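You operate a simulated robot arm through the tools that you are given. There is no shell and no other tool. Be economical: measure what you need, move in short steps, check, and stop when the job is done.

The job below is to be done with a simulated two-armed robot. You get a single attempt, and the scene is never put back.

## Task
Wipe up the spill on the beige table with the grey cloth and put it back.
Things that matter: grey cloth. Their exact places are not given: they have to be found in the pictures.

It is judged by the outcome, as a careful person would: the job done as asked, and still so three seconds after it is handed in. It fails if anything else is knocked over, pushed out of place, dropped, spilled or broken. Flat cloth is picked up by pressing the open fingertips on it (5 to 10 N) and closing them slowly along it; thin cloth reads only 2 to 8 mm in the jaws.

## Robot
Two 7-joint arms with two-finger parallel grippers on one trunk, on a base that drives. Base frame: it is fixed to the floor where the robot stands at the start and does not move with it; the origin is under the middle of the robot, x ahead of it, y to its left, z up; the surface under the hand at the start is at about z = 0.8. Readings come in m, rad, newtons and seconds.
The left shoulder is at the start at [0.058, 0.243, 0.988], the right one opposite. With the tool pointing down near the work surface each hand reaches from about 0.1 to 0.7 m from the robot's upright axis, wherever it stands, measured 20 degrees to its own side. Payload 3.6 kg a hand.
The tool frame of a hand sits at the grasp point between the pads (the TCP): z along the fingers, y along the line on which they close. The tips reach 0.03 m beyond it. The gripper opens to 0.11 m. The fingers are 0.02 m wide and 0.01 m thick; the gripper's body (0.048 by 0.112 m) begins 0.055 m behind the TCP.
Orientation is that of the tool frame in the base frame, as a unit quaternion [x, y, z, w]. With the fingers straight down and closing along the base's y, the tool's x points along the base's -x, its y along +y and its z along -z.

## Interface
- The arms move only by the tool apply_moves. It takes "left_plan", "right_plan" or both (then of equal length, played together; a hand with none holds still); each is a list of rows, each a list of 7 numbers: the opening, from 0 (shut) to 1 (fully open), then the shift along the tool's x, y, z in m, then the turn, a rotation vector about the tool's x, y, z in rad. In form: [[hand, tx, ty, tz, ax, ay, az], ...]. A call has 1 to 8 rows; each row shifts and turns the commanded pose from where the row before left it, along the tool's axes as they then stand. Rows are played at 5 a second. More than 0.05 m and 0.15 rad between two rows, or a gripper value outside its range, and nothing of the call is played. A pose out of reach is approached as far as the arm can. The call stops where the force on the tool passes 40 N (or 10 N more than at its start, if that is more) or the arm is blocked; 0.2 s more then pass. The fingers move at their own pace (about 0.153 m/s each) and stop on an object; they squeeze with about 21 N. The grip force told is the motor's: it shows also when the fingers shut on nothing. Time passes only in rows, and 0.2 s behind the last, so rows that do not move let the fingers close. It gives the time, the measured TCP pose, the force on the tool (base axes), the opening and the grip force at its end, in the units of the frame above (readings bear some noise), with the torque about the TCP (base axes, N m) and any sound that the robot's microphone picked up, and new pictures: "views" is both (left out), scene, wrist or none (wrist: the cameras of the hands that moved).
- Cameras (640 x 400 px; columns grow to the right, rows downward): "scene" is now at [0.1178, 0.0172, 1.2005]; the picture's right is [-0.76, -0.66, 0.03], its down [-0.25, 0.25, -0.93] and it looks along [0.60, -0.71, -0.36] (base axes); focal length 214 px, centre (320, 200). "left" rides on the left gripper at [0.073, -0.017, -0.103] in its tool frame; the picture's right is [0.23, 0.97, 0.00], its down [-0.76, 0.18, -0.62] and it looks along [-0.61, 0.14, 0.78] (tool axes); focal length 222 px, centre (320, 200). "right" rides on the right gripper at [0.072, 0.017, -0.103] in its tool frame; the picture's right is [-0.23, 0.97, 0.00], its down [-0.76, -0.18, -0.62] and it looks along [-0.61, -0.14, 0.78] (tool axes); focal length 222 px, centre (320, 200).
- raise_lower(by): slides the trunk up (or, below 0, down) by that many m; the arms and the scene camera ride with it, the base frame stays. It gives what a move gives, with no picture.
- roll_base(legs): drives the robot by 1 to 6 legs, each [ahead, left, turn to the left] in m, m and rad, along the robot's own axes; the way and the turn of a leg run together, so that a leg with both is an arc; at most 1.5 m and 3.142 rad a leg. The arms and the cameras ride along, it lands a little off, and it stops where it bumps. It gives what a move gives, and a new picture of the scene camera.
- aim_head(pan, tilt): turns the head with the scene camera to pan (to the left, within 1.501 rad either way) and tilt (down, from -0.506 to 1.204), counted from straight ahead of the robot. It gives what a move gives, and a new picture of the scene camera.
- pixel_to_xyz(camera, pixels): there is no depth. For up to 12 entries [column, row, z] of the newest picture of that camera ("zoom" is the newest enlarged one), the place [x, y] in the base frame at which the ray of that pixel passes the height z, good to about 0.002 m. It takes no simulated time.
- enlarge(camera, box): a new picture of the part [left, top, right, bottom] of that camera's present view, enlarged. It takes no simulated time.
- finish_job(): hands the job in; it is judged then, once.

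Go step by step. Measure first, check grasps and placings, and put right what went wrong. The budget is 80 turns and 260 pictures, counting those below and the enlarged ones. Unless the task says otherwise, let go and move clear before handing in, and close with one line.

The tools are called after "Call:" by a JSON object that holds its "method" and its "body". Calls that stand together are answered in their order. apply_moves: Moves the arms, as the interface text tells. Its arguments: {"type":"object","properties":{"left_plan":{"type":"array"},"right_plan":{"type":"array"},"views":{"type":"string","enum":["both","scene","wrist","none"]}},"required":[]} The other tools are called the same way: raise_lower (by) slides the trunk up or down; roll_base (legs) drives the base; aim_head (pan, tilt) turns the head that bears the scene camera; pixel_to_xyz (camera, pixels) gives the place at which the rays of pixels pass given heights; enlarge (camera, box) takes an enlarged picture of a part of a camera's view; finish_job () hands the job in.

At the start:

```text
t: 0.0
left_ee_pos: [0.2735, -0.0011, 0.9925]
left_tcp_rot: [0.073, 0.997, 0.014, 0.038]
left_force: [0.2, 1.1, -0.8]
left_ft_torque: [-0.11, -0.02, -0.02]
left_gripper_width: 0.1098
left_grip_force: 0.1
right_ee_pos: [0.2666, -0.4202, 1.1006]
right_tcp_rot: [0.01, 1.0, -0.018, -0.009]
right_force: [-0.9, 1.5, 0.1]
right_ft_torque: [-0.09, -0.09, 0.0]
right_gripper_width: 0.11
right_grip_force: 0.1
trunk travel left (down, up): [-0.113, 0.65]
robot x, y, heading: [-0.0545, -0.0236, -0.102]
head pan, tilt: [-0.759, 0.48]
```

scene: 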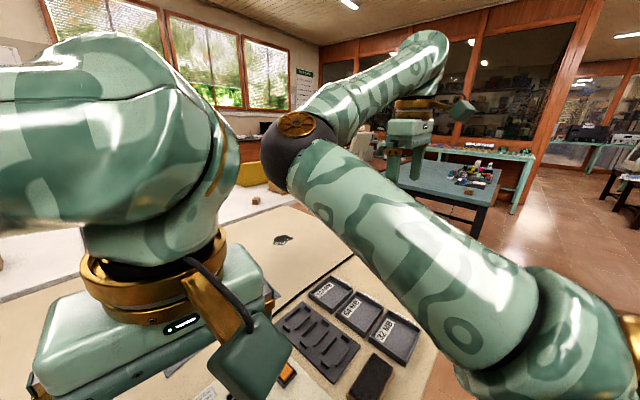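
right: 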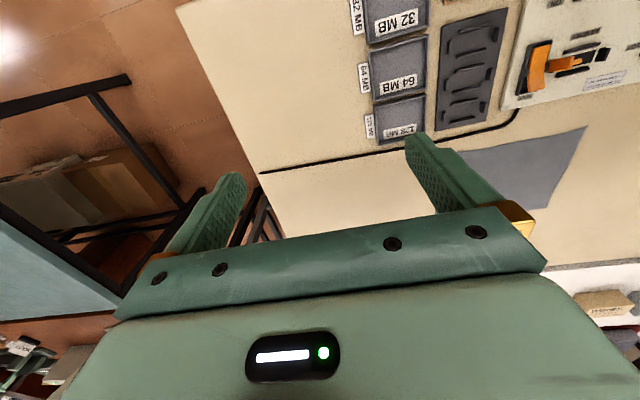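
left: 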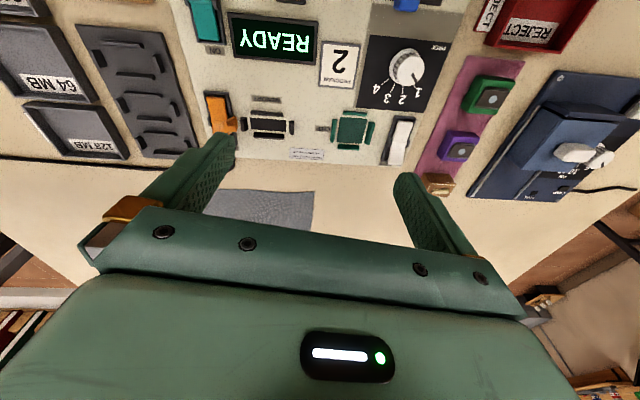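

The wrist pictures show a grey cloth on the table (right view about (525,165), left view about (260,205)); a dark blot at scene (283,240) may be the spill. I'll turn the head to look at the table straight ahead and find things.

Call:
{"method": "aim_head", "body": {"pan": 0.0, "tilt": 0.9}}

Call:
{"method": "enlarge", "body": {"camera": "right", "box": [320, 0, 640, 300]}}

```text
t: 1.1
left_ee_pos: [0.2961, -0.1042, 0.9612]
left_tcp_rot: [0.073, 0.994, 0.078, 0.011]
left_force: [-0.5, 0.8, -0.1]
left_ft_torque: [-0.05, -0.01, -0.02]
left_gripper_width: 0.11
left_grip_force: 0.0
right_ee_pos: [0.3073, -0.5299, 1.0217]
right_tcp_rot: [0.003, 0.999, 0.042, -0.029]
right_force: [0.9, 0.9, -0.3]
right_ft_torque: [-0.11, 0.06, 0.0]
right_gripper_width: 0.1103
right_grip_force: 0.0
trunk travel left (down, up): [-0.113, 0.65]
robot x, y, heading: [-0.0601, -0.0116, -0.075]
head pan, tilt: [0.0, 0.901]
```

scene: 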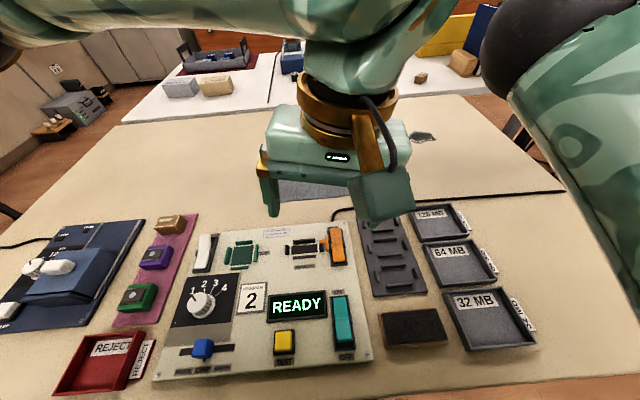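

```text
1.33 times, centred on (480, 150) of right
```

zoom: 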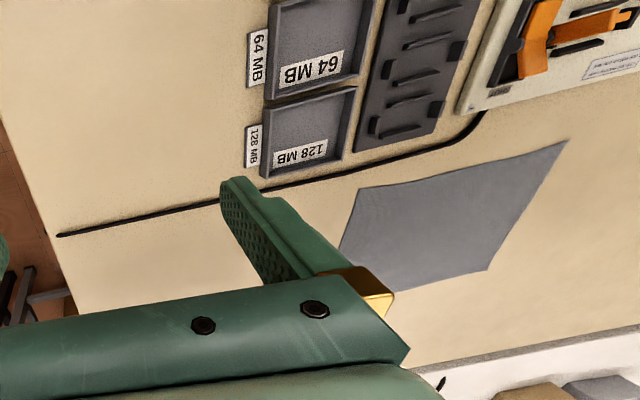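

The cloth lies under the left hand, at scene (310,190), and there's a dark patch near (424,136). I'll enlarge that patch and measure points.

Call:
{"method": "enlarge", "body": {"camera": "scene", "box": [380, 100, 520, 190]}}

Call:
{"method": "pixel_to_xyz", "body": {"camera": "scene", "pixels": [[424, 136, 0.8], [410, 134, 0.8], [436, 137, 0.8], [278, 185, 0.8], [283, 200, 0.8], [450, 95, 0.8], [330, 200, 0.8], [560, 192, 0.8], [250, 240, 0.8]]}}

Call:
{"method": "apply_moves", "body": {"left_plan": [[1, 0, 0, 0, 0, 0, 0]], "right_plan": [[1, 0, 0, 0, 0, 0, 0]]}}

```text
4.44 times, centred on (450, 145) of scene
```

zoom: 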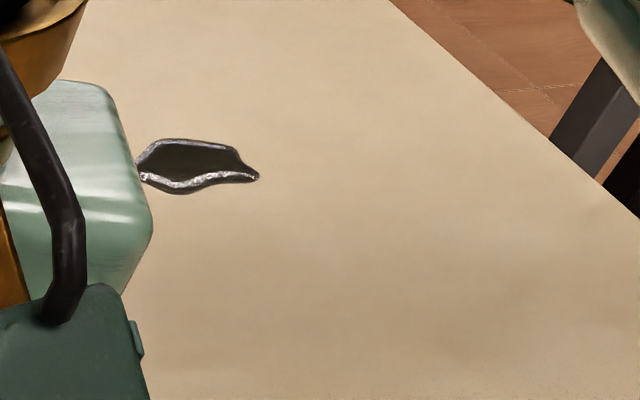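

```text
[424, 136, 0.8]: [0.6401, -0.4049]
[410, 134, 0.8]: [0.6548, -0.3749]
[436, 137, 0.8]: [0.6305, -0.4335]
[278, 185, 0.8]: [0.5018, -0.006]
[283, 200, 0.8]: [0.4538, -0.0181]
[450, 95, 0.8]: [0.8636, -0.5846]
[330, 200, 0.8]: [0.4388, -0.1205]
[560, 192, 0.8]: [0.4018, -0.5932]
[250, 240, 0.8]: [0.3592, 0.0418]
```

```text
t: 1.4
left_ee_pos: [0.3149, -0.0566, 0.9395]
left_tcp_rot: [0.091, 0.994, 0.058, -0.003]
left_force: [-1.7, -1.1, 0.8]
left_ft_torque: [0.07, -0.07, 0.03]
left_gripper_width: 0.11
left_grip_force: 0.0
right_ee_pos: [0.3292, -0.4793, 1.0293]
right_tcp_rot: [0.021, 0.999, 0.017, -0.045]
right_force: [-1.3, -2.1, -0.6]
right_ft_torque: [0.14, -0.07, 0.01]
right_gripper_width: 0.1099
right_grip_force: 0.1
trunk travel left (down, up): [-0.113, 0.65]
robot x, y, heading: [-0.0678, -0.0128, -0.078]
head pan, tilt: [0.0, 0.901]
stopped in row 1 (left hand): the arm was blocked; the commanded pose is now the measured one
```

scene: 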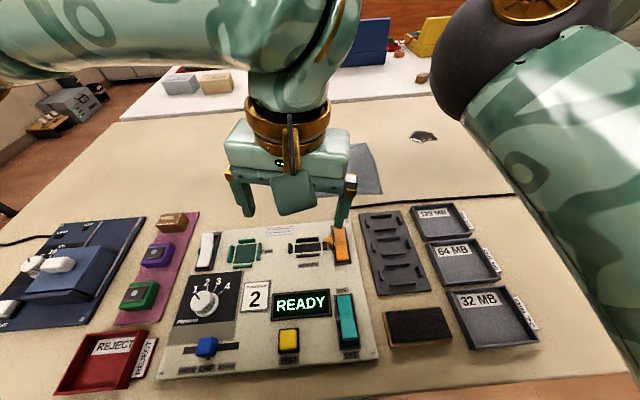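
right: 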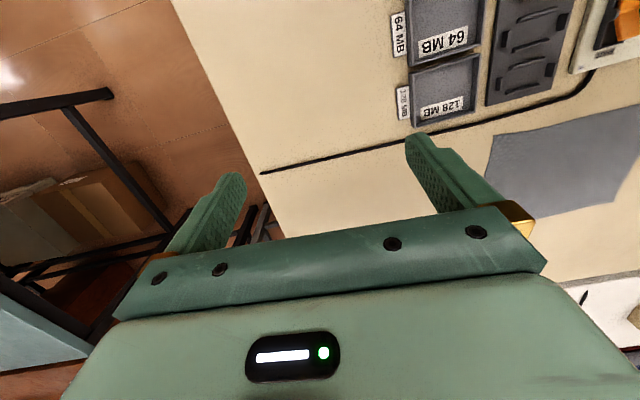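
left: 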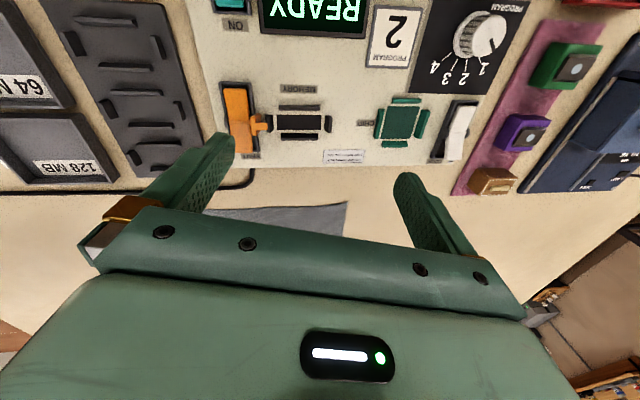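

The hands swung a little and the left reported blocked while still swaying; the spill is at about (0.64,-0.40). I'll let things settle and read again.

Call:
{"method": "apply_moves", "body": {"left_plan": [[1, 0, 0, 0, 0, 0, 0], [1, 0, 0, 0, 0, 0, 0], [1, 0, 0, 0, 0, 0, 0], [1, 0, 0, 0, 0, 0, 0]], "right_plan": [[1, 0, 0, 0, 0, 0, 0], [1, 0, 0, 0, 0, 0, 0], [1, 0, 0, 0, 0, 0, 0], [1, 0, 0, 0, 0, 0, 0]], "views": "scene"}}

```text
t: 1.8
left_ee_pos: [0.3378, -0.0132, 0.9248]
left_tcp_rot: [0.085, 0.996, 0.035, -0.015]
left_force: [-0.1, 0.0, 0.2]
left_ft_torque: [0.05, -0.05, 0.02]
left_gripper_width: 0.11
left_grip_force: 0.2
right_ee_pos: [0.3381, -0.4709, 1.0254]
right_tcp_rot: [0.072, 0.995, 0.013, -0.06]
right_force: [-2.0, -2.5, 0.1]
right_ft_torque: [0.17, -0.13, -0.03]
right_gripper_width: 0.1102
right_grip_force: 0.0
trunk travel left (down, up): [-0.113, 0.65]
robot x, y, heading: [-0.0718, -0.0143, -0.074]
head pan, tilt: [0.0, 0.901]
stopped in row 1 (left hand): the arm was blocked; the commanded pose is now the measured one
```

scene: 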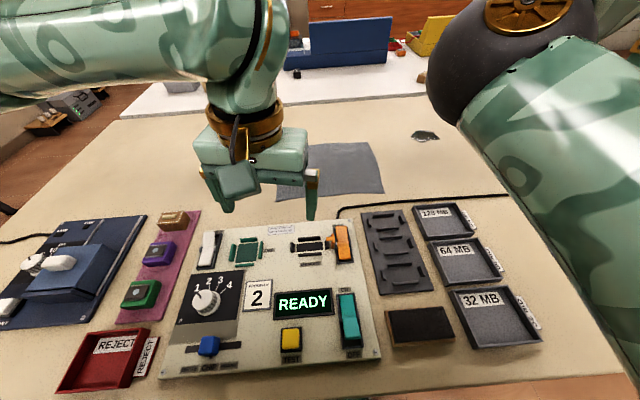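

The left hand has drifted left and down to z 0.925, perhaps the arms' links touch. I'll move the left hand up and to the left, away from the work, in small steps.

Call:
{"method": "apply_moves", "body": {"left_plan": [[1, 0, 0.02, -0.02, 0, 0, 0], [1, 0, 0.03, -0.03, 0, 0, 0], [1, 0, 0.03, -0.03, 0, 0, 0], [1, 0, 0.03, -0.03, 0, 0, 0], [1, 0, 0.03, -0.02, 0, 0, 0], [1, 0, 0, 0, 0, 0, 0]], "views": "scene"}}

```text
t: 2.1
left_ee_pos: [0.357, 0.025, 0.9202]
left_tcp_rot: [0.086, 0.996, 0.018, -0.024]
left_force: [-0.3, -0.1, 0.2]
left_ft_torque: [0.03, 0.01, 0.01]
left_gripper_width: 0.1098
left_grip_force: 0.0
right_ee_pos: [0.3447, -0.4666, 1.0242]
right_tcp_rot: [0.119, 0.99, 0.008, -0.073]
right_force: [-0.4, 0.4, -0.1]
right_ft_torque: [0.01, 0.01, 0.04]
right_gripper_width: 0.1102
right_grip_force: 0.0
trunk travel left (down, up): [-0.113, 0.65]
robot x, y, heading: [-0.0744, -0.0176, -0.079]
head pan, tilt: [0.0, 0.901]
stopped in row 1 (left hand): the arm was blocked; the commanded pose is now the measured one
```

scene: 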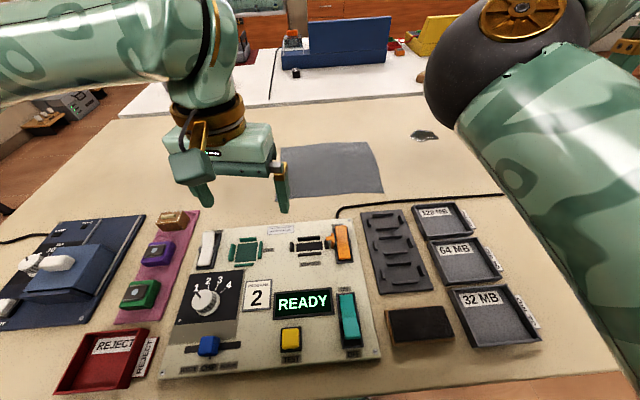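

The hand still rises away from centre but keeps stopping as "blocked"; the base crept back too. The cloth is now fully visible at (330,168). I'll repeat a gentle rise.

Call:
{"method": "apply_moves", "body": {"left_plan": [[1, 0, 0, -0.01, 0, 0, 0], [1, 0, 0, -0.02, 0, 0, 0], [1, 0, 0.02, -0.03, 0, 0, 0], [1, 0, 0.03, -0.03, 0, 0, 0], [1, 0, 0.03, -0.03, 0, 0, 0], [1, 0, 0, 0, 0, 0, 0]], "views": "scene"}}

Call:
{"method": "pixel_to_xyz", "body": {"camera": "scene", "pixels": [[424, 136, 0.8], [411, 135, 0.8], [438, 137, 0.8], [281, 148, 0.8], [369, 142, 0.8], [384, 192, 0.8], [277, 198, 0.8]]}}

```text
t: 3.5
left_ee_pos: [0.3616, 0.0555, 0.9904]
left_tcp_rot: [0.082, 0.996, 0.02, -0.024]
left_force: [-0.5, -1.0, -0.7]
left_ft_torque: [0.02, 0.03, 0.02]
left_gripper_width: 0.11
left_grip_force: 0.1
left hand out of reach, approached as far as the arm can: row 4, 5
right_ee_pos: [0.3482, -0.4596, 1.0233]
right_tcp_rot: [0.109, 0.991, 0.009, -0.072]
right_force: [0.3, 0.4, 0.4]
right_ft_torque: [0.0, 0.0, 0.03]
right_gripper_width: 0.1098
right_grip_force: 0.1
trunk travel left (down, up): [-0.113, 0.65]
robot x, y, heading: [-0.0755, -0.0076, -0.07]
head pan, tilt: [0.0, 0.901]
```

scene: 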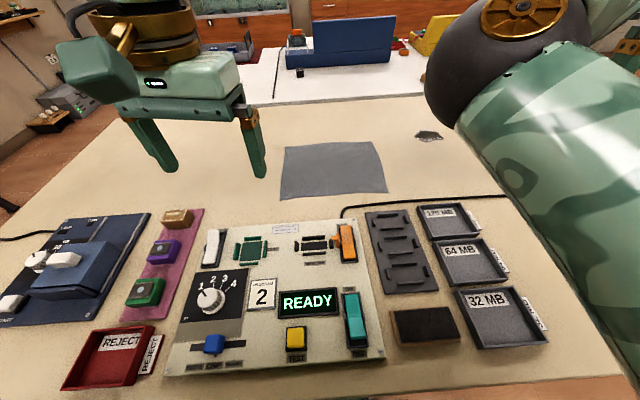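

```text
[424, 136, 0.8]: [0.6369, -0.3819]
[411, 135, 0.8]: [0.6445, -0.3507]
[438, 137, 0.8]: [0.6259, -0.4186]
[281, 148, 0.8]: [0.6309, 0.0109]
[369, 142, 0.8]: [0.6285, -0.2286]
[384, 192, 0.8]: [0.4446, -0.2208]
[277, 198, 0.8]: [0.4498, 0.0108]
```

The left arm now moves freely and the whole cloth and spill can be seen. I'll measure them again in this picture.

Call:
{"method": "pixel_to_xyz", "body": {"camera": "scene", "pixels": [[429, 136, 0.8], [415, 135, 0.8], [443, 137, 0.8], [428, 131, 0.8], [428, 141, 0.8], [286, 148, 0.8], [376, 142, 0.8], [388, 191, 0.8], [280, 199, 0.8], [340, 206, 0.8], [465, 95, 0.8], [175, 380, 0.8]]}}

Call:
{"method": "enlarge", "body": {"camera": "scene", "box": [260, 100, 460, 225]}}

```text
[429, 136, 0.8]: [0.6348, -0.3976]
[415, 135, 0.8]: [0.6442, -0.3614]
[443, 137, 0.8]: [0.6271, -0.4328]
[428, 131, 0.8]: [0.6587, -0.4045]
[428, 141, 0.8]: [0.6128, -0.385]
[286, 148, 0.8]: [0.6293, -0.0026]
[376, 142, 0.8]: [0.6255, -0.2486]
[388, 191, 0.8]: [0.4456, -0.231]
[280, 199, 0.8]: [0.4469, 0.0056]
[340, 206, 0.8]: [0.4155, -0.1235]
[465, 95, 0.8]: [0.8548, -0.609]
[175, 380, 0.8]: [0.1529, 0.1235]
```

```text
3.20 times, centred on (360, 162) of scene
```

zoom: 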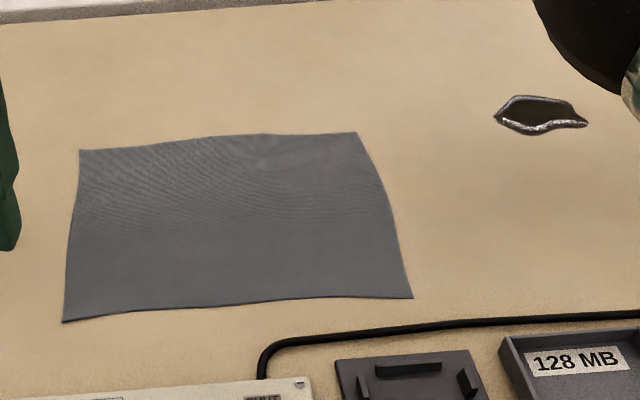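

The cloth spans x 0.446–0.628, y −0.24–0.0; the spill is at (0.635,−0.397), about 0.07 by 0.05. The spill is some 0.8 m from my axis, so I'll look down to see how much room there is to drive toward the table.

Call:
{"method": "aim_head", "body": {"pan": -0.3, "tilt": 1.204}}

```text
t: 4.3
left_ee_pos: [0.3617, 0.0529, 0.9904]
left_tcp_rot: [0.083, 0.996, 0.019, -0.024]
left_force: [0.5, -0.9, 0.1]
left_ft_torque: [-0.03, 0.01, -0.02]
left_gripper_width: 0.1097
left_grip_force: 0.1
right_ee_pos: [0.3478, -0.4589, 1.0241]
right_tcp_rot: [0.107, 0.992, 0.007, -0.071]
right_force: [0.0, 0.9, 0.3]
right_ft_torque: [-0.04, 0.02, 0.0]
right_gripper_width: 0.1098
right_grip_force: 0.0
trunk travel left (down, up): [-0.113, 0.65]
robot x, y, heading: [-0.0721, -0.0112, -0.065]
head pan, tilt: [-0.3, 1.201]
```

scene: 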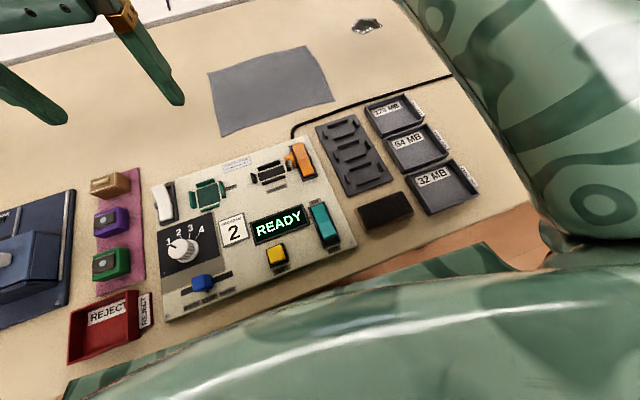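

Only a thin strip of floor shows between the table's near edge (about (470,230)) and my body, so driving ahead is hardly possible. I'll measure the edge line and corner.

Call:
{"method": "pixel_to_xyz", "body": {"camera": "scene", "pixels": [[535, 204, 0.8], [350, 280, 0.8], [450, 68, 0.8], [420, 265, 0.8], [367, 26, 0.8], [460, 250, 0.6], [250, 345, 0.8]]}}

Call:
{"method": "aim_head", "body": {"pan": -1.1, "tilt": 0.8}}

```text
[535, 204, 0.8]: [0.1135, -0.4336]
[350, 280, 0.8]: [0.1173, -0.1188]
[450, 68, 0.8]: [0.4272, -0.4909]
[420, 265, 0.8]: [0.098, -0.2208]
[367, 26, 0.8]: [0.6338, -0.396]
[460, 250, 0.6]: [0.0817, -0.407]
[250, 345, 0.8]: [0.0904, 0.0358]
```

```text
t: 5.4
left_ee_pos: [0.362, 0.0543, 0.9894]
left_tcp_rot: [0.081, 0.996, 0.018, -0.024]
left_force: [-0.2, 0.3, 0.9]
left_ft_torque: [0.0, -0.01, 0.0]
left_gripper_width: 0.1101
left_grip_force: 0.1
right_ee_pos: [0.3483, -0.4564, 1.0255]
right_tcp_rot: [0.107, 0.992, 0.008, -0.071]
right_force: [-0.1, 0.3, -0.1]
right_ft_torque: [0.04, 0.02, -0.01]
right_gripper_width: 0.11
right_grip_force: 0.1
trunk travel left (down, up): [-0.113, 0.65]
robot x, y, heading: [-0.0731, -0.0167, -0.073]
head pan, tilt: [-1.1, 0.799]
```

scene: 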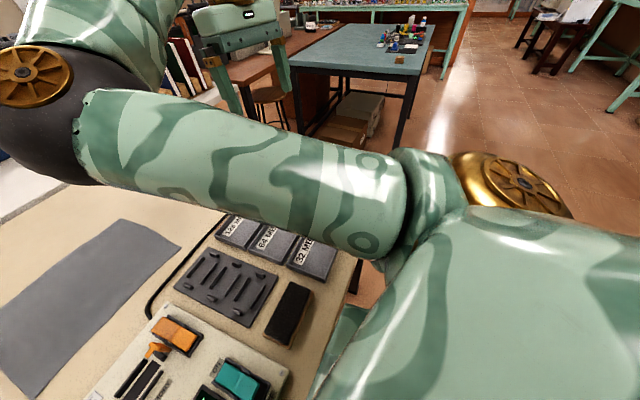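

The table's near edge is at x≈0.11, and to the right there's open floor before the blue table. I'll measure that aisle before shifting the base to the right, which brings the spill nearer in front of the right arm.

Call:
{"method": "pixel_to_xyz", "body": {"camera": "scene", "pixels": [[408, 78, 0.75], [290, 62, 0.75], [400, 148, 0.0], [355, 290, 0.0], [340, 125, 0.0]]}}

Call:
{"method": "enlarge", "body": {"camera": "left", "box": [0, 0, 640, 400]}}

```text
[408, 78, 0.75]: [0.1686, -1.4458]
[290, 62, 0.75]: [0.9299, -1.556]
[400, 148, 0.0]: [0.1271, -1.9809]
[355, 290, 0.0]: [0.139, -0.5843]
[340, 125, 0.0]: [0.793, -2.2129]
```

```text
1.00 times, centred on (320, 200) of left (not enlarged: the box is as wide or as high as the picture)
```

zoom: 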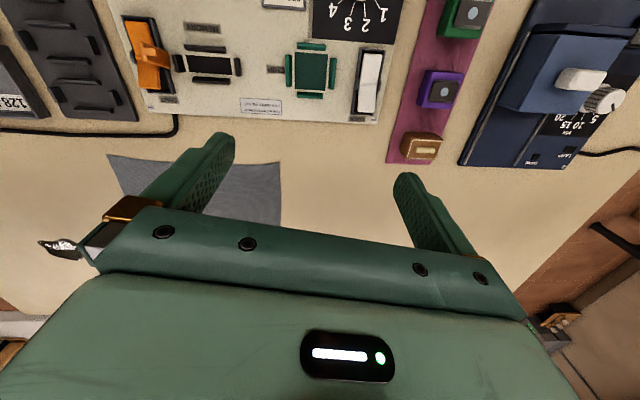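

The aisle is 0.85 m wide, so a sideways shift of 0.33 m is clear; both hands are at z≈1.0, above everything. I'll shift right.

Call:
{"method": "roll_base", "body": {"legs": [[0, -0.33, 0]]}}

Call:
{"method": "aim_head", "body": {"pan": 0.35, "tilt": 1.0}}

```text
t: 6.1
left_ee_pos: [0.395, 0.1063, 0.9594]
left_tcp_rot: [0.084, 0.995, -0.011, -0.043]
left_force: [0.3, 0.0, -0.2]
left_ft_torque: [0.0, -0.02, 0.04]
left_gripper_width: 0.11
left_grip_force: 0.1
right_ee_pos: [0.3581, -0.4547, 1.0209]
right_tcp_rot: [0.184, 0.979, -0.001, -0.091]
right_force: [-0.2, 0.4, 0.1]
right_ft_torque: [0.04, -0.02, 0.0]
right_gripper_width: 0.1103
right_grip_force: 0.1
trunk travel left (down, up): [-0.113, 0.65]
robot x, y, heading: [-0.0791, -0.0179, -0.077]
head pan, tilt: [-1.1, 0.799]
stopped in leg 1: the robot was blocked; the commanded pose is now the measured one
```

scene: 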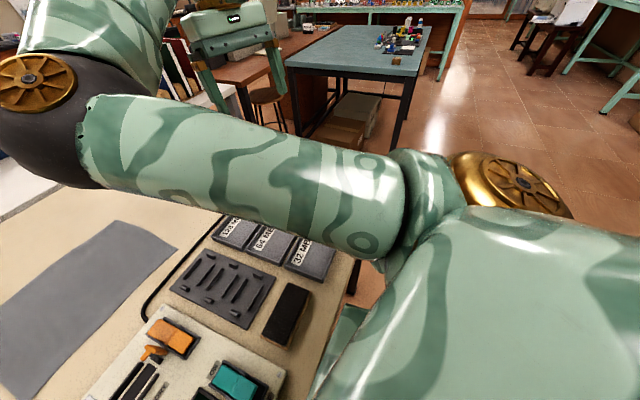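

```text
t: 7.7
left_ee_pos: [0.3894, 0.1133, 0.9624]
left_tcp_rot: [0.08, 0.996, -0.01, -0.042]
left_force: [0.2, 0.2, 0.0]
left_ft_torque: [0.02, 0.0, -0.01]
left_gripper_width: 0.1101
left_grip_force: 0.1
right_ee_pos: [0.362, -0.44, 1.0235]
right_tcp_rot: [0.169, 0.982, -0.003, -0.089]
right_force: [0.5, 0.2, 0.3]
right_ft_torque: [0.01, -0.02, 0.0]
right_gripper_width: 0.1098
right_grip_force: 0.1
trunk travel left (down, up): [-0.113, 0.65]
robot x, y, heading: [-0.0818, -0.0158, -0.062]
head pan, tilt: [0.351, 1.0]
```

scene: 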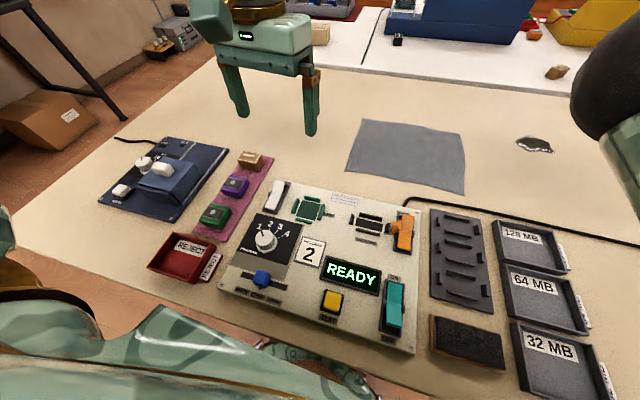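

The sideways drive was blocked at once, with the arms jostling, so some link seems to touch something. I'll look to the left side to see what is touching.

Call:
{"method": "aim_head", "body": {"pan": 1.2, "tilt": 0.8}}

Call:
{"method": "aim_head", "body": {"pan": -0.6, "tilt": 1.2}}

Call:
{"method": "aim_head", "body": {"pan": -1.45, "tilt": 0.9}}

```text
t: 8.8
left_ee_pos: [0.3861, 0.1131, 0.9622]
left_tcp_rot: [0.078, 0.996, -0.009, -0.041]
left_force: [-0.7, 0.5, 0.1]
left_ft_torque: [-0.03, 0.01, -0.03]
left_gripper_width: 0.1101
left_grip_force: 0.1
right_ee_pos: [0.3621, -0.4368, 1.022]
right_tcp_rot: [0.162, 0.983, -0.006, -0.089]
right_force: [0.2, -0.2, 0.1]
right_ft_torque: [0.0, 0.01, 0.04]
right_gripper_width: 0.1101
right_grip_force: 0.3
trunk travel left (down, up): [-0.113, 0.65]
robot x, y, heading: [-0.0839, -0.0153, -0.065]
head pan, tilt: [1.201, 0.799]
```

scene: 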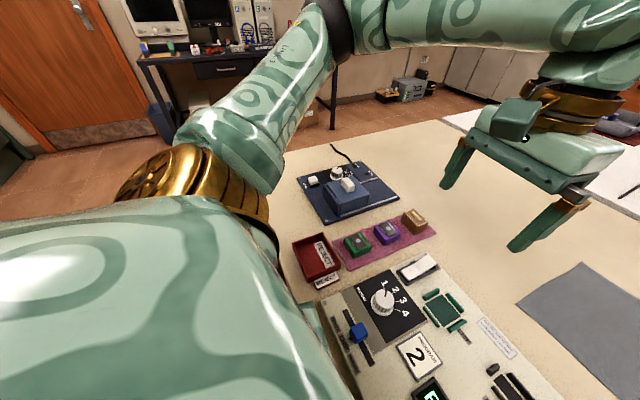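

```text
t: 10.6
left_ee_pos: [0.3859, 0.1126, 0.9619]
left_tcp_rot: [0.078, 0.996, -0.01, -0.041]
left_force: [0.6, -0.3, -0.1]
left_ft_torque: [0.0, 0.01, 0.01]
left_gripper_width: 0.11
left_grip_force: 0.0
right_ee_pos: [0.3623, -0.4366, 1.0227]
right_tcp_rot: [0.161, 0.983, -0.005, -0.089]
right_force: [0.1, -0.2, 0.0]
right_ft_torque: [-0.04, -0.02, 0.02]
right_gripper_width: 0.1103
right_grip_force: 0.1
trunk travel left (down, up): [-0.113, 0.65]
robot x, y, heading: [-0.083, -0.0151, -0.062]
head pan, tilt: [-0.6, 1.201]
```

scene: 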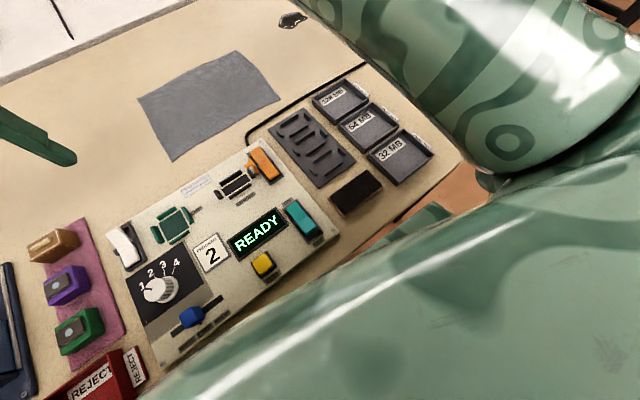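

```text
t: 11.8
left_ee_pos: [0.3865, 0.1123, 0.9621]
left_tcp_rot: [0.078, 0.996, -0.01, -0.041]
left_force: [-0.1, 0.7, 0.1]
left_ft_torque: [0.04, 0.0, 0.02]
left_gripper_width: 0.1102
left_grip_force: 0.1
right_ee_pos: [0.3634, -0.4365, 1.0215]
right_tcp_rot: [0.161, 0.983, -0.004, -0.088]
right_force: [0.0, 1.0, 0.0]
right_ft_torque: [0.0, 0.01, 0.0]
right_gripper_width: 0.1098
right_grip_force: 0.1
trunk travel left (down, up): [-0.113, 0.65]
robot x, y, heading: [-0.0853, -0.0139, -0.059]
head pan, tilt: [-1.45, 0.901]
```

scene: 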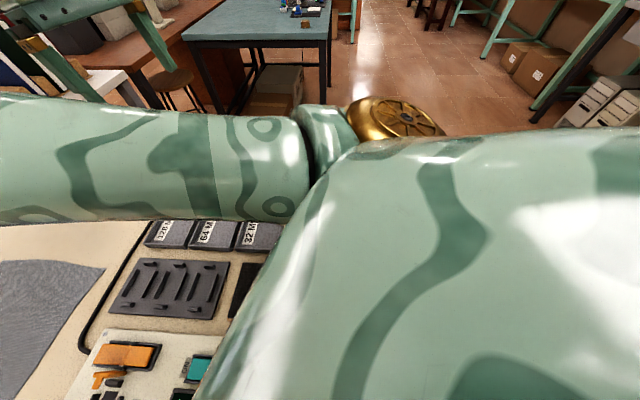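

The picture suggests my trunk or base sits tight against the table edge and has been slowly squeezed back. I'll back off a little, then shift right.

Call:
{"method": "roll_base", "body": {"legs": [[-0.08, 0, 0]]}}

```text
t: 12.8
left_ee_pos: [0.3258, 0.1203, 0.9548]
left_tcp_rot: [0.082, 0.995, -0.014, -0.046]
left_force: [-0.7, 0.1, 0.3]
left_ft_torque: [0.03, -0.05, -0.02]
left_gripper_width: 0.1098
left_grip_force: 0.0
right_ee_pos: [0.304, -0.4139, 1.0212]
right_tcp_rot: [0.146, 0.985, -0.016, -0.092]
right_force: [-0.5, 0.2, -0.3]
right_ft_torque: [-0.02, -0.05, -0.02]
right_gripper_width: 0.1101
right_grip_force: 0.0
trunk travel left (down, up): [-0.113, 0.65]
robot x, y, heading: [-0.1551, -0.0119, -0.07]
head pan, tilt: [-1.45, 0.901]
```

scene: 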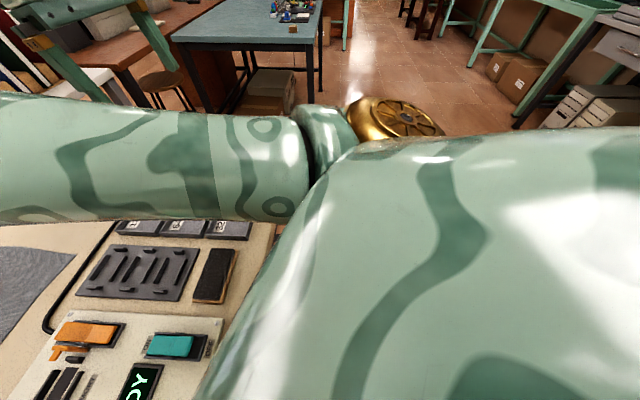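

Backing off worked (x now −0.155). Now shift right by 0.35.

Call:
{"method": "roll_base", "body": {"legs": [[0, -0.35, 0]]}}

Call:
{"method": "aim_head", "body": {"pan": 0.1, "tilt": 1.0}}

```text
t: 15.1
left_ee_pos: [0.3043, -0.2282, 0.9548]
left_tcp_rot: [0.079, 0.996, -0.014, -0.048]
left_force: [0.0, -0.2, -0.1]
left_ft_torque: [0.02, -0.01, 0.0]
left_gripper_width: 0.11
left_grip_force: 0.1
right_ee_pos: [0.2871, -0.7624, 1.0197]
right_tcp_rot: [0.143, 0.985, -0.015, -0.094]
right_force: [-1.0, -1.2, -0.4]
right_ft_torque: [0.04, 0.0, 0.0]
right_gripper_width: 0.1098
right_grip_force: 0.0
trunk travel left (down, up): [-0.113, 0.65]
robot x, y, heading: [-0.1802, -0.363, -0.062]
head pan, tilt: [-1.45, 0.901]
```

scene: 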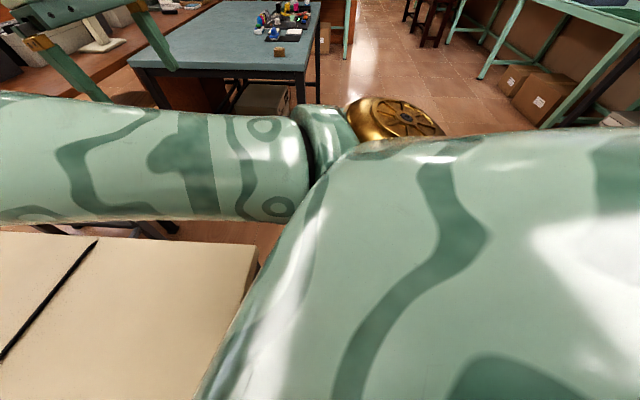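

```text
t: 16.8
left_ee_pos: [0.3045, -0.2274, 0.9527]
left_tcp_rot: [0.079, 0.996, -0.014, -0.048]
left_force: [-0.5, 0.2, -0.2]
left_ft_torque: [0.01, -0.03, -0.03]
left_gripper_width: 0.1101
left_grip_force: 0.1
right_ee_pos: [0.2867, -0.7618, 1.0208]
right_tcp_rot: [0.144, 0.985, -0.015, -0.094]
right_force: [-0.8, 0.7, -0.1]
right_ft_torque: [0.0, 0.0, -0.02]
right_gripper_width: 0.1102
right_grip_force: 0.0
trunk travel left (down, up): [-0.113, 0.65]
robot x, y, heading: [-0.1754, -0.3645, -0.062]
head pan, tilt: [0.099, 1.0]
```

scene: 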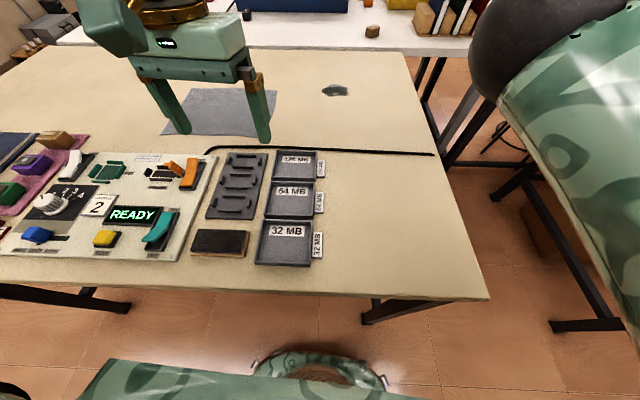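

Now the whole right part of the table is visible: right edge from (405,55) to (488,298). Approaching from the right side would bring both cloth and spill within easy reach; I'll measure the edge and corner.

Call:
{"method": "pixel_to_xyz", "body": {"camera": "scene", "pixels": [[402, 54, 0.8], [488, 298, 0.8], [437, 153, 0.8], [100, 272, 0.8], [335, 90, 0.8], [275, 92, 0.8], [550, 330, 0.0], [490, 195, 0.0], [270, 365, 0.3], [385, 380, 0.3], [440, 160, 0.0]]}}

```text
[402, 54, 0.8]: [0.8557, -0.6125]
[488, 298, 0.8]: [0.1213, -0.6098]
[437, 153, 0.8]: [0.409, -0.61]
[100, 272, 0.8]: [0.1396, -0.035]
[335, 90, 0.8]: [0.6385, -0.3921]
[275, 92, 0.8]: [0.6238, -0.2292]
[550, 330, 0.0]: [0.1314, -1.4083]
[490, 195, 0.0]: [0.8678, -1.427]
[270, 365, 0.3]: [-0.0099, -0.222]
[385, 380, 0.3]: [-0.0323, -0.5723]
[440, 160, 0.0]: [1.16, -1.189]
```

The right edge is at y=−0.61 and the blue table's feet at y=−1.41, leaving 0.8 m of aisle. I'll go right to y≈−0.95 (still in front of the table's line), then turn left to face +y.

Call:
{"method": "roll_base", "body": {"legs": [[0, -0.585, 0], [0, 0, 1.63]]}}

Call:
{"method": "aim_head", "body": {"pan": -0.5, "tilt": 0.8}}

```text
t: 24.0
left_ee_pos: [-0.3826, -0.4649, 0.9535]
left_tcp_rot: [-0.675, 0.736, -0.046, -0.021]
left_force: [-0.2, -0.4, -0.2]
left_ft_torque: [0.01, 0.01, 0.02]
left_gripper_width: 0.1099
left_grip_force: 0.1
right_ee_pos: [0.1528, -0.4456, 1.0207]
right_tcp_rot: [-0.622, 0.777, -0.08, -0.051]
right_force: [0.6, -0.3, -0.1]
right_ft_torque: [0.01, 0.01, -0.01]
right_gripper_width: 0.1102
right_grip_force: 0.1
trunk travel left (down, up): [-0.113, 0.65]
robot x, y, heading: [-0.2178, -0.9378, 1.575]
head pan, tilt: [0.099, 1.0]
```

scene: 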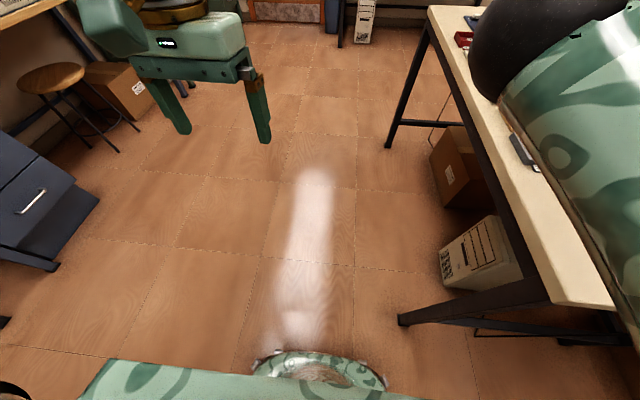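

```text
t: 25.0
left_ee_pos: [-0.382, -0.4651, 0.9541]
left_tcp_rot: [-0.674, 0.737, -0.044, -0.022]
left_force: [-0.3, -0.5, -0.6]
left_ft_torque: [0.03, -0.01, 0.0]
left_gripper_width: 0.1099
left_grip_force: 0.1
right_ee_pos: [0.1523, -0.4461, 1.0196]
right_tcp_rot: [-0.622, 0.777, -0.08, -0.052]
right_force: [0.2, 0.3, 1.0]
right_ft_torque: [0.0, -0.04, 0.02]
right_gripper_width: 0.1103
right_grip_force: 0.1
trunk travel left (down, up): [-0.113, 0.65]
robot x, y, heading: [-0.221, -0.9366, 1.575]
head pan, tilt: [-0.499, 0.799]
```

scene: 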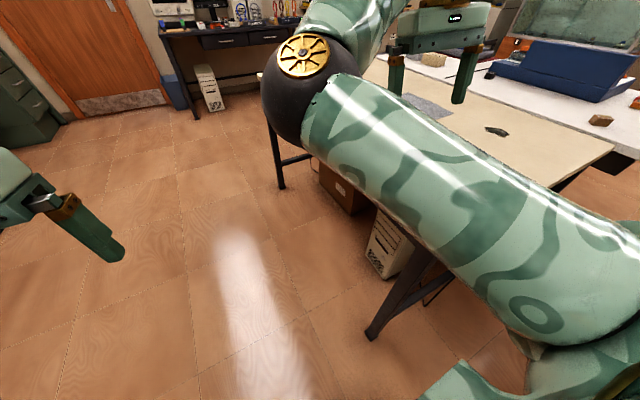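

Robot now faces +y and the right hand is over the table. I'll slide along the table's right side by 0.53 m (robot's right).

Call:
{"method": "roll_base", "body": {"legs": [[0, -0.53, 0]]}}

Call:
{"method": "aim_head", "body": {"pan": 0.05, "tilt": 0.95}}

```text
t: 28.1
left_ee_pos: [0.1501, -0.4612, 0.9524]
left_tcp_rot: [-0.676, 0.735, -0.045, -0.021]
left_force: [-0.5, -0.3, 0.5]
left_ft_torque: [0.0, 0.0, 0.01]
left_gripper_width: 0.11
left_grip_force: 0.1
right_ee_pos: [0.6844, -0.4388, 1.0193]
right_tcp_rot: [-0.626, 0.774, -0.08, -0.052]
right_force: [0.4, -0.8, 0.0]
right_ft_torque: [0.02, 0.03, -0.04]
right_gripper_width: 0.1099
right_grip_force: 0.1
trunk travel left (down, up): [-0.113, 0.65]
robot x, y, heading: [0.3221, -0.9329, 1.584]
head pan, tilt: [-0.499, 0.799]
```

scene: 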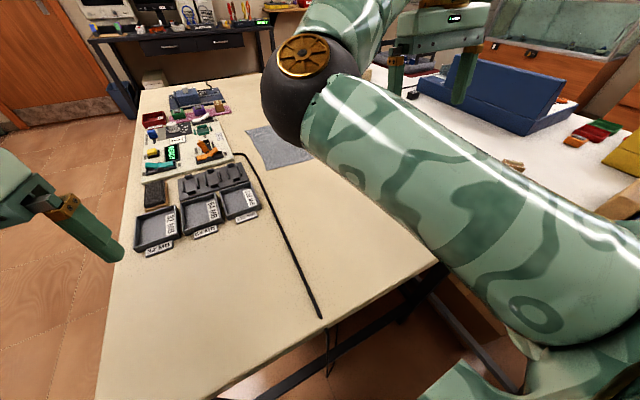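

```text
t: 29.1
left_ee_pos: [0.1504, -0.4612, 0.9534]
left_tcp_rot: [-0.677, 0.735, -0.045, -0.021]
left_force: [-0.7, -0.3, -0.9]
left_ft_torque: [0.02, 0.0, 0.01]
left_gripper_width: 0.1098
left_grip_force: 0.1
right_ee_pos: [0.6849, -0.4388, 1.0189]
right_tcp_rot: [-0.625, 0.775, -0.08, -0.053]
right_force: [-0.2, 0.2, 0.0]
right_ft_torque: [0.02, -0.01, -0.01]
right_gripper_width: 0.1103
right_grip_force: 0.2
trunk travel left (down, up): [-0.113, 0.65]
robot x, y, heading: [0.3181, -0.9295, 1.585]
head pan, tilt: [0.051, 0.949]
```

scene: 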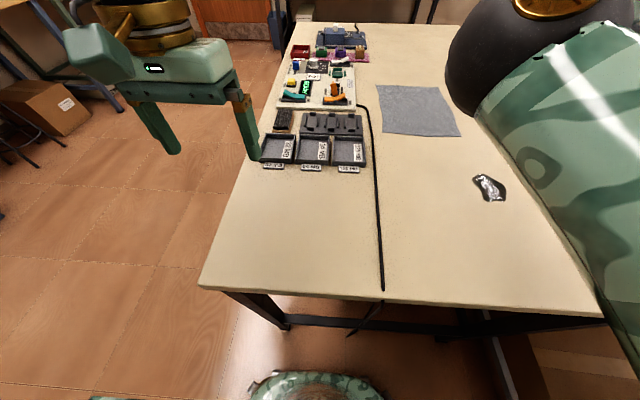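

A clear view: cloth (418,110), spill (490,187). I'll move ahead 0.09 m.

Call:
{"method": "roll_base", "body": {"legs": [[0.09, 0, 0]]}}

Call:
{"method": "enlarge", "body": {"camera": "scene", "box": [340, 70, 540, 220]}}

```text
t: 30.4
left_ee_pos: [0.1494, -0.3801, 0.9523]
left_tcp_rot: [-0.677, 0.735, -0.045, -0.022]
left_force: [0.4, -0.6, -0.2]
left_ft_torque: [-0.01, 0.01, -0.02]
left_gripper_width: 0.1099
left_grip_force: 0.0
right_ee_pos: [0.6827, -0.3552, 1.019]
right_tcp_rot: [-0.626, 0.774, -0.08, -0.053]
right_force: [0.6, -0.6, -0.2]
right_ft_torque: [0.0, 0.01, 0.02]
right_gripper_width: 0.1099
right_grip_force: 0.0
trunk travel left (down, up): [-0.113, 0.65]
robot x, y, heading: [0.3174, -0.8492, 1.587]
head pan, tilt: [0.051, 0.949]
stopped in leg 1: the robot was blocked; the commanded pose is now the measured one
```

scene: 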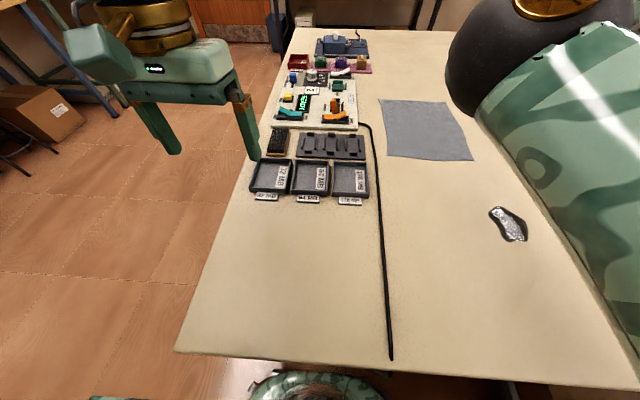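

```text
2.67 times, centred on (440, 145) of scene
```

zoom: 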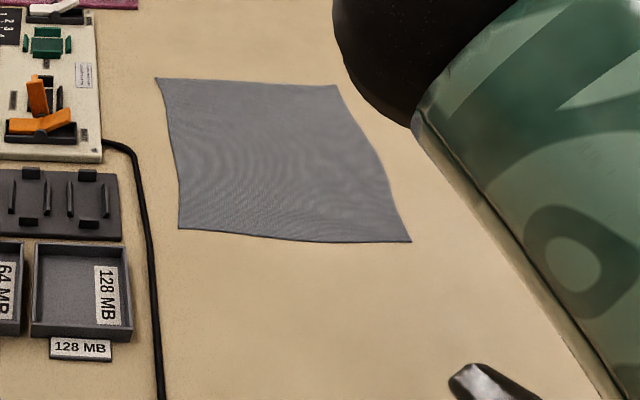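

The base touched at y=−0.849; I'll back off 0.015 to stand free of the table and re-measure.

Call:
{"method": "roll_base", "body": {"legs": [[-0.015, 0, 0]]}}

Call:
{"method": "pixel_to_xyz", "body": {"camera": "scene", "pixels": [[380, 99, 0.8], [446, 103, 0.8], [473, 159, 0.8], [384, 155, 0.8], [509, 224, 0.8], [177, 352, 0.8], [390, 358, 0.8], [490, 210, 0.8], [523, 238, 0.8]]}}

```text
t: 31.1
left_ee_pos: [0.149, -0.3948, 0.9539]
left_tcp_rot: [-0.677, 0.735, -0.045, -0.021]
left_force: [0.4, -0.8, 0.5]
left_ft_torque: [0.03, -0.03, -0.01]
left_gripper_width: 0.1099
left_grip_force: 0.0
right_ee_pos: [0.683, -0.3707, 1.0189]
right_tcp_rot: [-0.625, 0.775, -0.079, -0.053]
right_force: [-0.6, -0.1, 0.1]
right_ft_torque: [0.06, -0.03, 0.04]
right_gripper_width: 0.1102
right_grip_force: 0.2
trunk travel left (down, up): [-0.113, 0.65]
robot x, y, heading: [0.3232, -0.8639, 1.588]
head pan, tilt: [0.051, 0.949]
```

scene: 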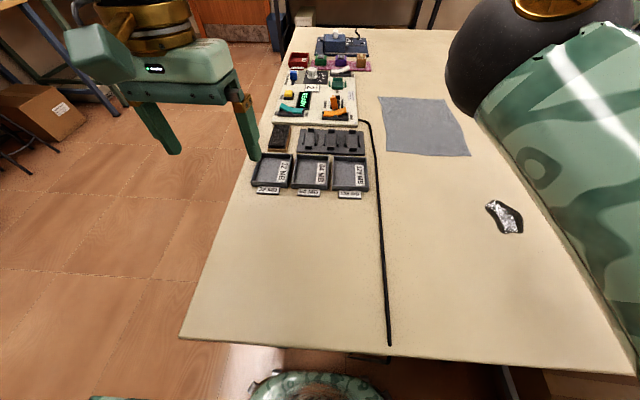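

```text
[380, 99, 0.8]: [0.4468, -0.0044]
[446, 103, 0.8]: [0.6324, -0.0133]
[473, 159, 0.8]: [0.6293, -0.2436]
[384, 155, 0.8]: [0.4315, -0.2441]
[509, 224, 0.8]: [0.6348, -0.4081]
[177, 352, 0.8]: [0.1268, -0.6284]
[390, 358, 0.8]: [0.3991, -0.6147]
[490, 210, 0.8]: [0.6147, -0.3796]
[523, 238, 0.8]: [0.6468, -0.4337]
```

Cloth's right edge is at y≈−0.24, x 0.432–0.629. I'll straighten the right hand (fingers down, closing along x) and bring it above (0.535,−0.205).

Call:
{"method": "apply_moves", "body": {"right_plan": [[0.5, 0, 0, 0, -0.013, -0.062, -0.071], [0.5, 0, 0, 0, -0.012, -0.062, -0.071], [0.5, 0, 0, 0, -0.012, -0.063, -0.071], [0.5, -0.033, 0.03, 0.02, 0, 0, 0], [0.5, -0.033, 0.03, 0.02, 0, 0, 0], [0.5, -0.033, 0.03, 0.02, 0, 0, 0], [0.5, -0.033, 0.029, 0.01, 0, 0, 0], [0.5, -0.033, 0.029, 0.01, 0, 0, 0]]}}

Call:
{"method": "pixel_to_xyz", "body": {"camera": "scene", "pixels": [[379, 97, 0.8], [447, 101, 0.8], [471, 156, 0.8], [385, 152, 0.8], [504, 217, 0.8]]}}

```text
t: 32.9
left_ee_pos: [0.1501, -0.3945, 0.9523]
left_tcp_rot: [-0.677, 0.734, -0.046, -0.022]
left_force: [-0.1, 1.4, 0.0]
left_ft_torque: [-0.01, 0.02, -0.01]
left_gripper_width: 0.11
left_grip_force: 0.1
right_ee_pos: [0.687, -0.3317, 1.0316]
right_tcp_rot: [0.709, -0.706, 0.0, 0.001]
right_force: [0.1, -0.1, -0.4]
right_ft_torque: [0.02, -0.01, -0.04]
right_gripper_width: 0.0549
right_grip_force: 0.0
right hand out of reach, approached as far as the arm can: row 1, 4, 5, 6, 7, 8
trunk travel left (down, up): [-0.113, 0.65]
robot x, y, heading: [0.3175, -0.867, 1.584]
head pan, tilt: [0.051, 0.949]
```

scene: 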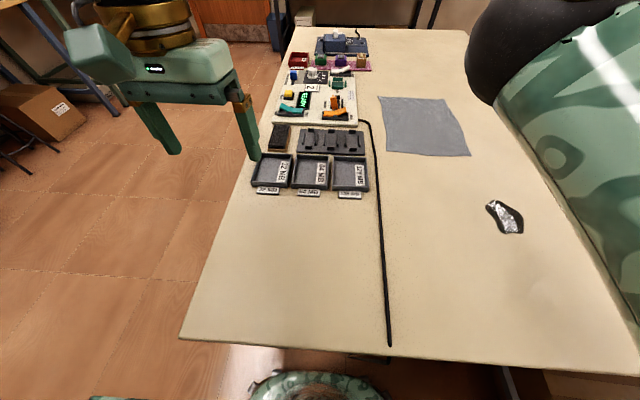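
right: 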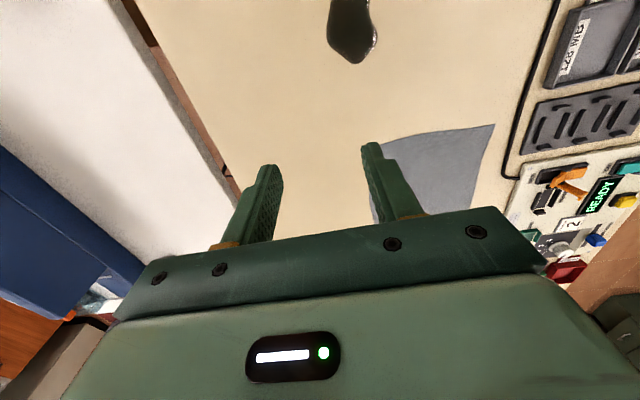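

```text
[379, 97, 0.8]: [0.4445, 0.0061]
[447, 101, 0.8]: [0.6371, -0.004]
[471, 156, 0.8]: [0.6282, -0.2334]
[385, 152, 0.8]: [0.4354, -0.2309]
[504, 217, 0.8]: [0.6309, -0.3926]
```

The hand is straight now, but most of the shift was reported out of reach, hand at (0.687,−0.332,1.03). I'll try smaller single-direction steps: down first, then sideways.

Call:
{"method": "apply_moves", "body": {"right_plan": [[0.5, 0, 0, 0.03, 0, 0, 0], [0.5, 0, 0, 0.03, 0, 0, 0], [0.5, 0, 0, 0.03, 0, 0, 0]], "views": "none"}}

Call:
{"method": "apply_moves", "body": {"right_plan": [[0.5, 0, 0.03, 0, 0, 0, 0], [0.5, 0, 0.03, 0, 0, 0, 0], [0.5, 0, 0.03, 0, 0, 0, 0]], "views": "scene"}}

```text
t: 33.7
left_ee_pos: [0.149, -0.3929, 0.9524]
left_tcp_rot: [-0.676, 0.735, -0.045, -0.022]
left_force: [0.0, 2.0, 0.4]
left_ft_torque: [0.01, 0.01, 0.0]
left_gripper_width: 0.11
left_grip_force: 0.0
right_ee_pos: [0.6941, -0.3289, 0.9435]
right_tcp_rot: [0.708, -0.706, 0.001, 0.0]
right_force: [1.2, 0.1, -0.5]
right_ft_torque: [0.0, 0.0, 0.01]
right_gripper_width: 0.0551
right_grip_force: 0.1
right hand out of reach, approached as far as the arm can: row 2
trunk travel left (down, up): [-0.113, 0.65]
robot x, y, heading: [0.3189, -0.8647, 1.589]
head pan, tilt: [0.051, 0.949]
```

```text
t: 34.5
left_ee_pos: [0.1495, -0.3929, 0.9529]
left_tcp_rot: [-0.676, 0.735, -0.046, -0.023]
left_force: [0.6, -0.6, 0.0]
left_ft_torque: [-0.02, 0.0, 0.0]
left_gripper_width: 0.11
left_grip_force: 0.1
right_ee_pos: [0.6936, -0.3321, 0.9445]
right_tcp_rot: [0.708, -0.706, 0.001, 0.001]
right_force: [0.2, 0.1, -1.2]
right_ft_torque: [0.0, 0.01, 0.02]
right_gripper_width: 0.0551
right_grip_force: 0.0
right hand out of reach, approached as far as the arm can: row 1, 2, 3
trunk travel left (down, up): [-0.113, 0.65]
robot x, y, heading: [0.3185, -0.8652, 1.588]
head pan, tilt: [0.051, 0.949]
```

scene: 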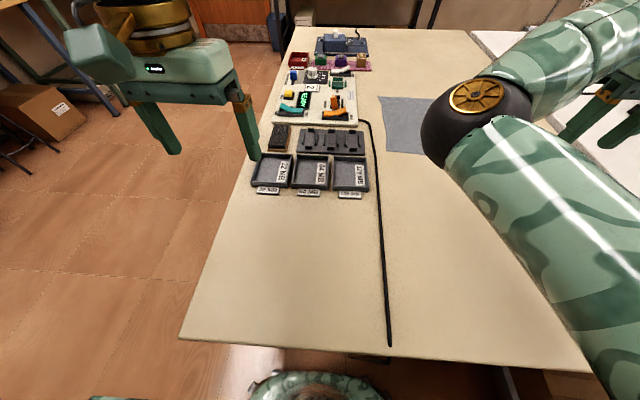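

Moves toward −x are refused: the right elbow sits inboard and a joint seems at its limit. I'll test whether letting the hand yaw counterclockwise frees it.

Call:
{"method": "apply_moves", "body": {"right_plan": [[0.5, 0, 0, 0, 0, 0, -0.15], [0.5, 0, 0, 0, 0, 0, -0.15], [0.5, 0, 0, 0, 0, 0, -0.15], [0.5, 0.01, 0.02, 0, 0, 0, 0], [0.5, 0.01, 0.02, 0, 0, 0, 0]], "views": "none"}}

Call:
{"method": "apply_moves", "body": {"right_plan": [[0.5, 0.03, 0, -0.02, 0, 0, 0], [0.5, 0.03, 0, -0.02, 0, 0, 0], [0.5, 0.03, 0.02, 0, 0, 0, 0], [0.5, 0.02, 0.03, 0, 0, 0, 0], [0.5, 0.02, 0.03, 0, 0, 0, 0]], "views": "scene"}}

```text
t: 35.7
left_ee_pos: [0.1495, -0.3941, 0.9536]
left_tcp_rot: [-0.678, 0.734, -0.046, -0.022]
left_force: [0.0, -0.2, -0.7]
left_ft_torque: [-0.03, 0.0, -0.01]
left_gripper_width: 0.1101
left_grip_force: 0.0
right_ee_pos: [0.6968, -0.3407, 0.9531]
right_tcp_rot: [0.848, -0.53, 0.001, 0.0]
right_force: [0.2, 1.1, 0.1]
right_ft_torque: [-0.01, 0.01, 0.01]
right_gripper_width: 0.0551
right_grip_force: 0.1
right hand out of reach, approached as far as the arm can: row 4, 5
trunk travel left (down, up): [-0.113, 0.65]
robot x, y, heading: [0.3196, -0.8651, 1.586]
head pan, tilt: [0.051, 0.949]
```

```text
t: 36.9
left_ee_pos: [0.1491, -0.3942, 0.953]
left_tcp_rot: [-0.676, 0.735, -0.045, -0.022]
left_force: [-0.3, -0.6, 0.9]
left_ft_torque: [0.02, -0.01, 0.0]
left_gripper_width: 0.11
left_grip_force: 0.0
right_ee_pos: [0.6888, -0.4961, 0.9934]
right_tcp_rot: [0.848, -0.531, -0.001, 0.0]
right_force: [0.0, 0.0, 0.6]
right_ft_torque: [0.02, 0.03, 0.0]
right_gripper_width: 0.055
right_grip_force: 0.0
right hand out of reach, approached as far as the arm can: row 5
trunk travel left (down, up): [-0.113, 0.65]
robot x, y, heading: [0.3165, -0.8621, 1.58]
head pan, tilt: [0.051, 0.949]
```

scene: 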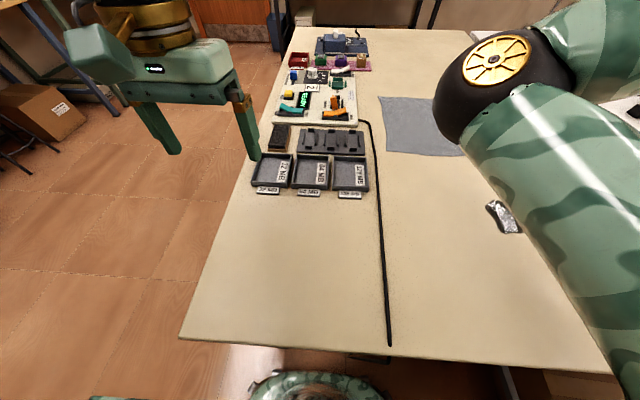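

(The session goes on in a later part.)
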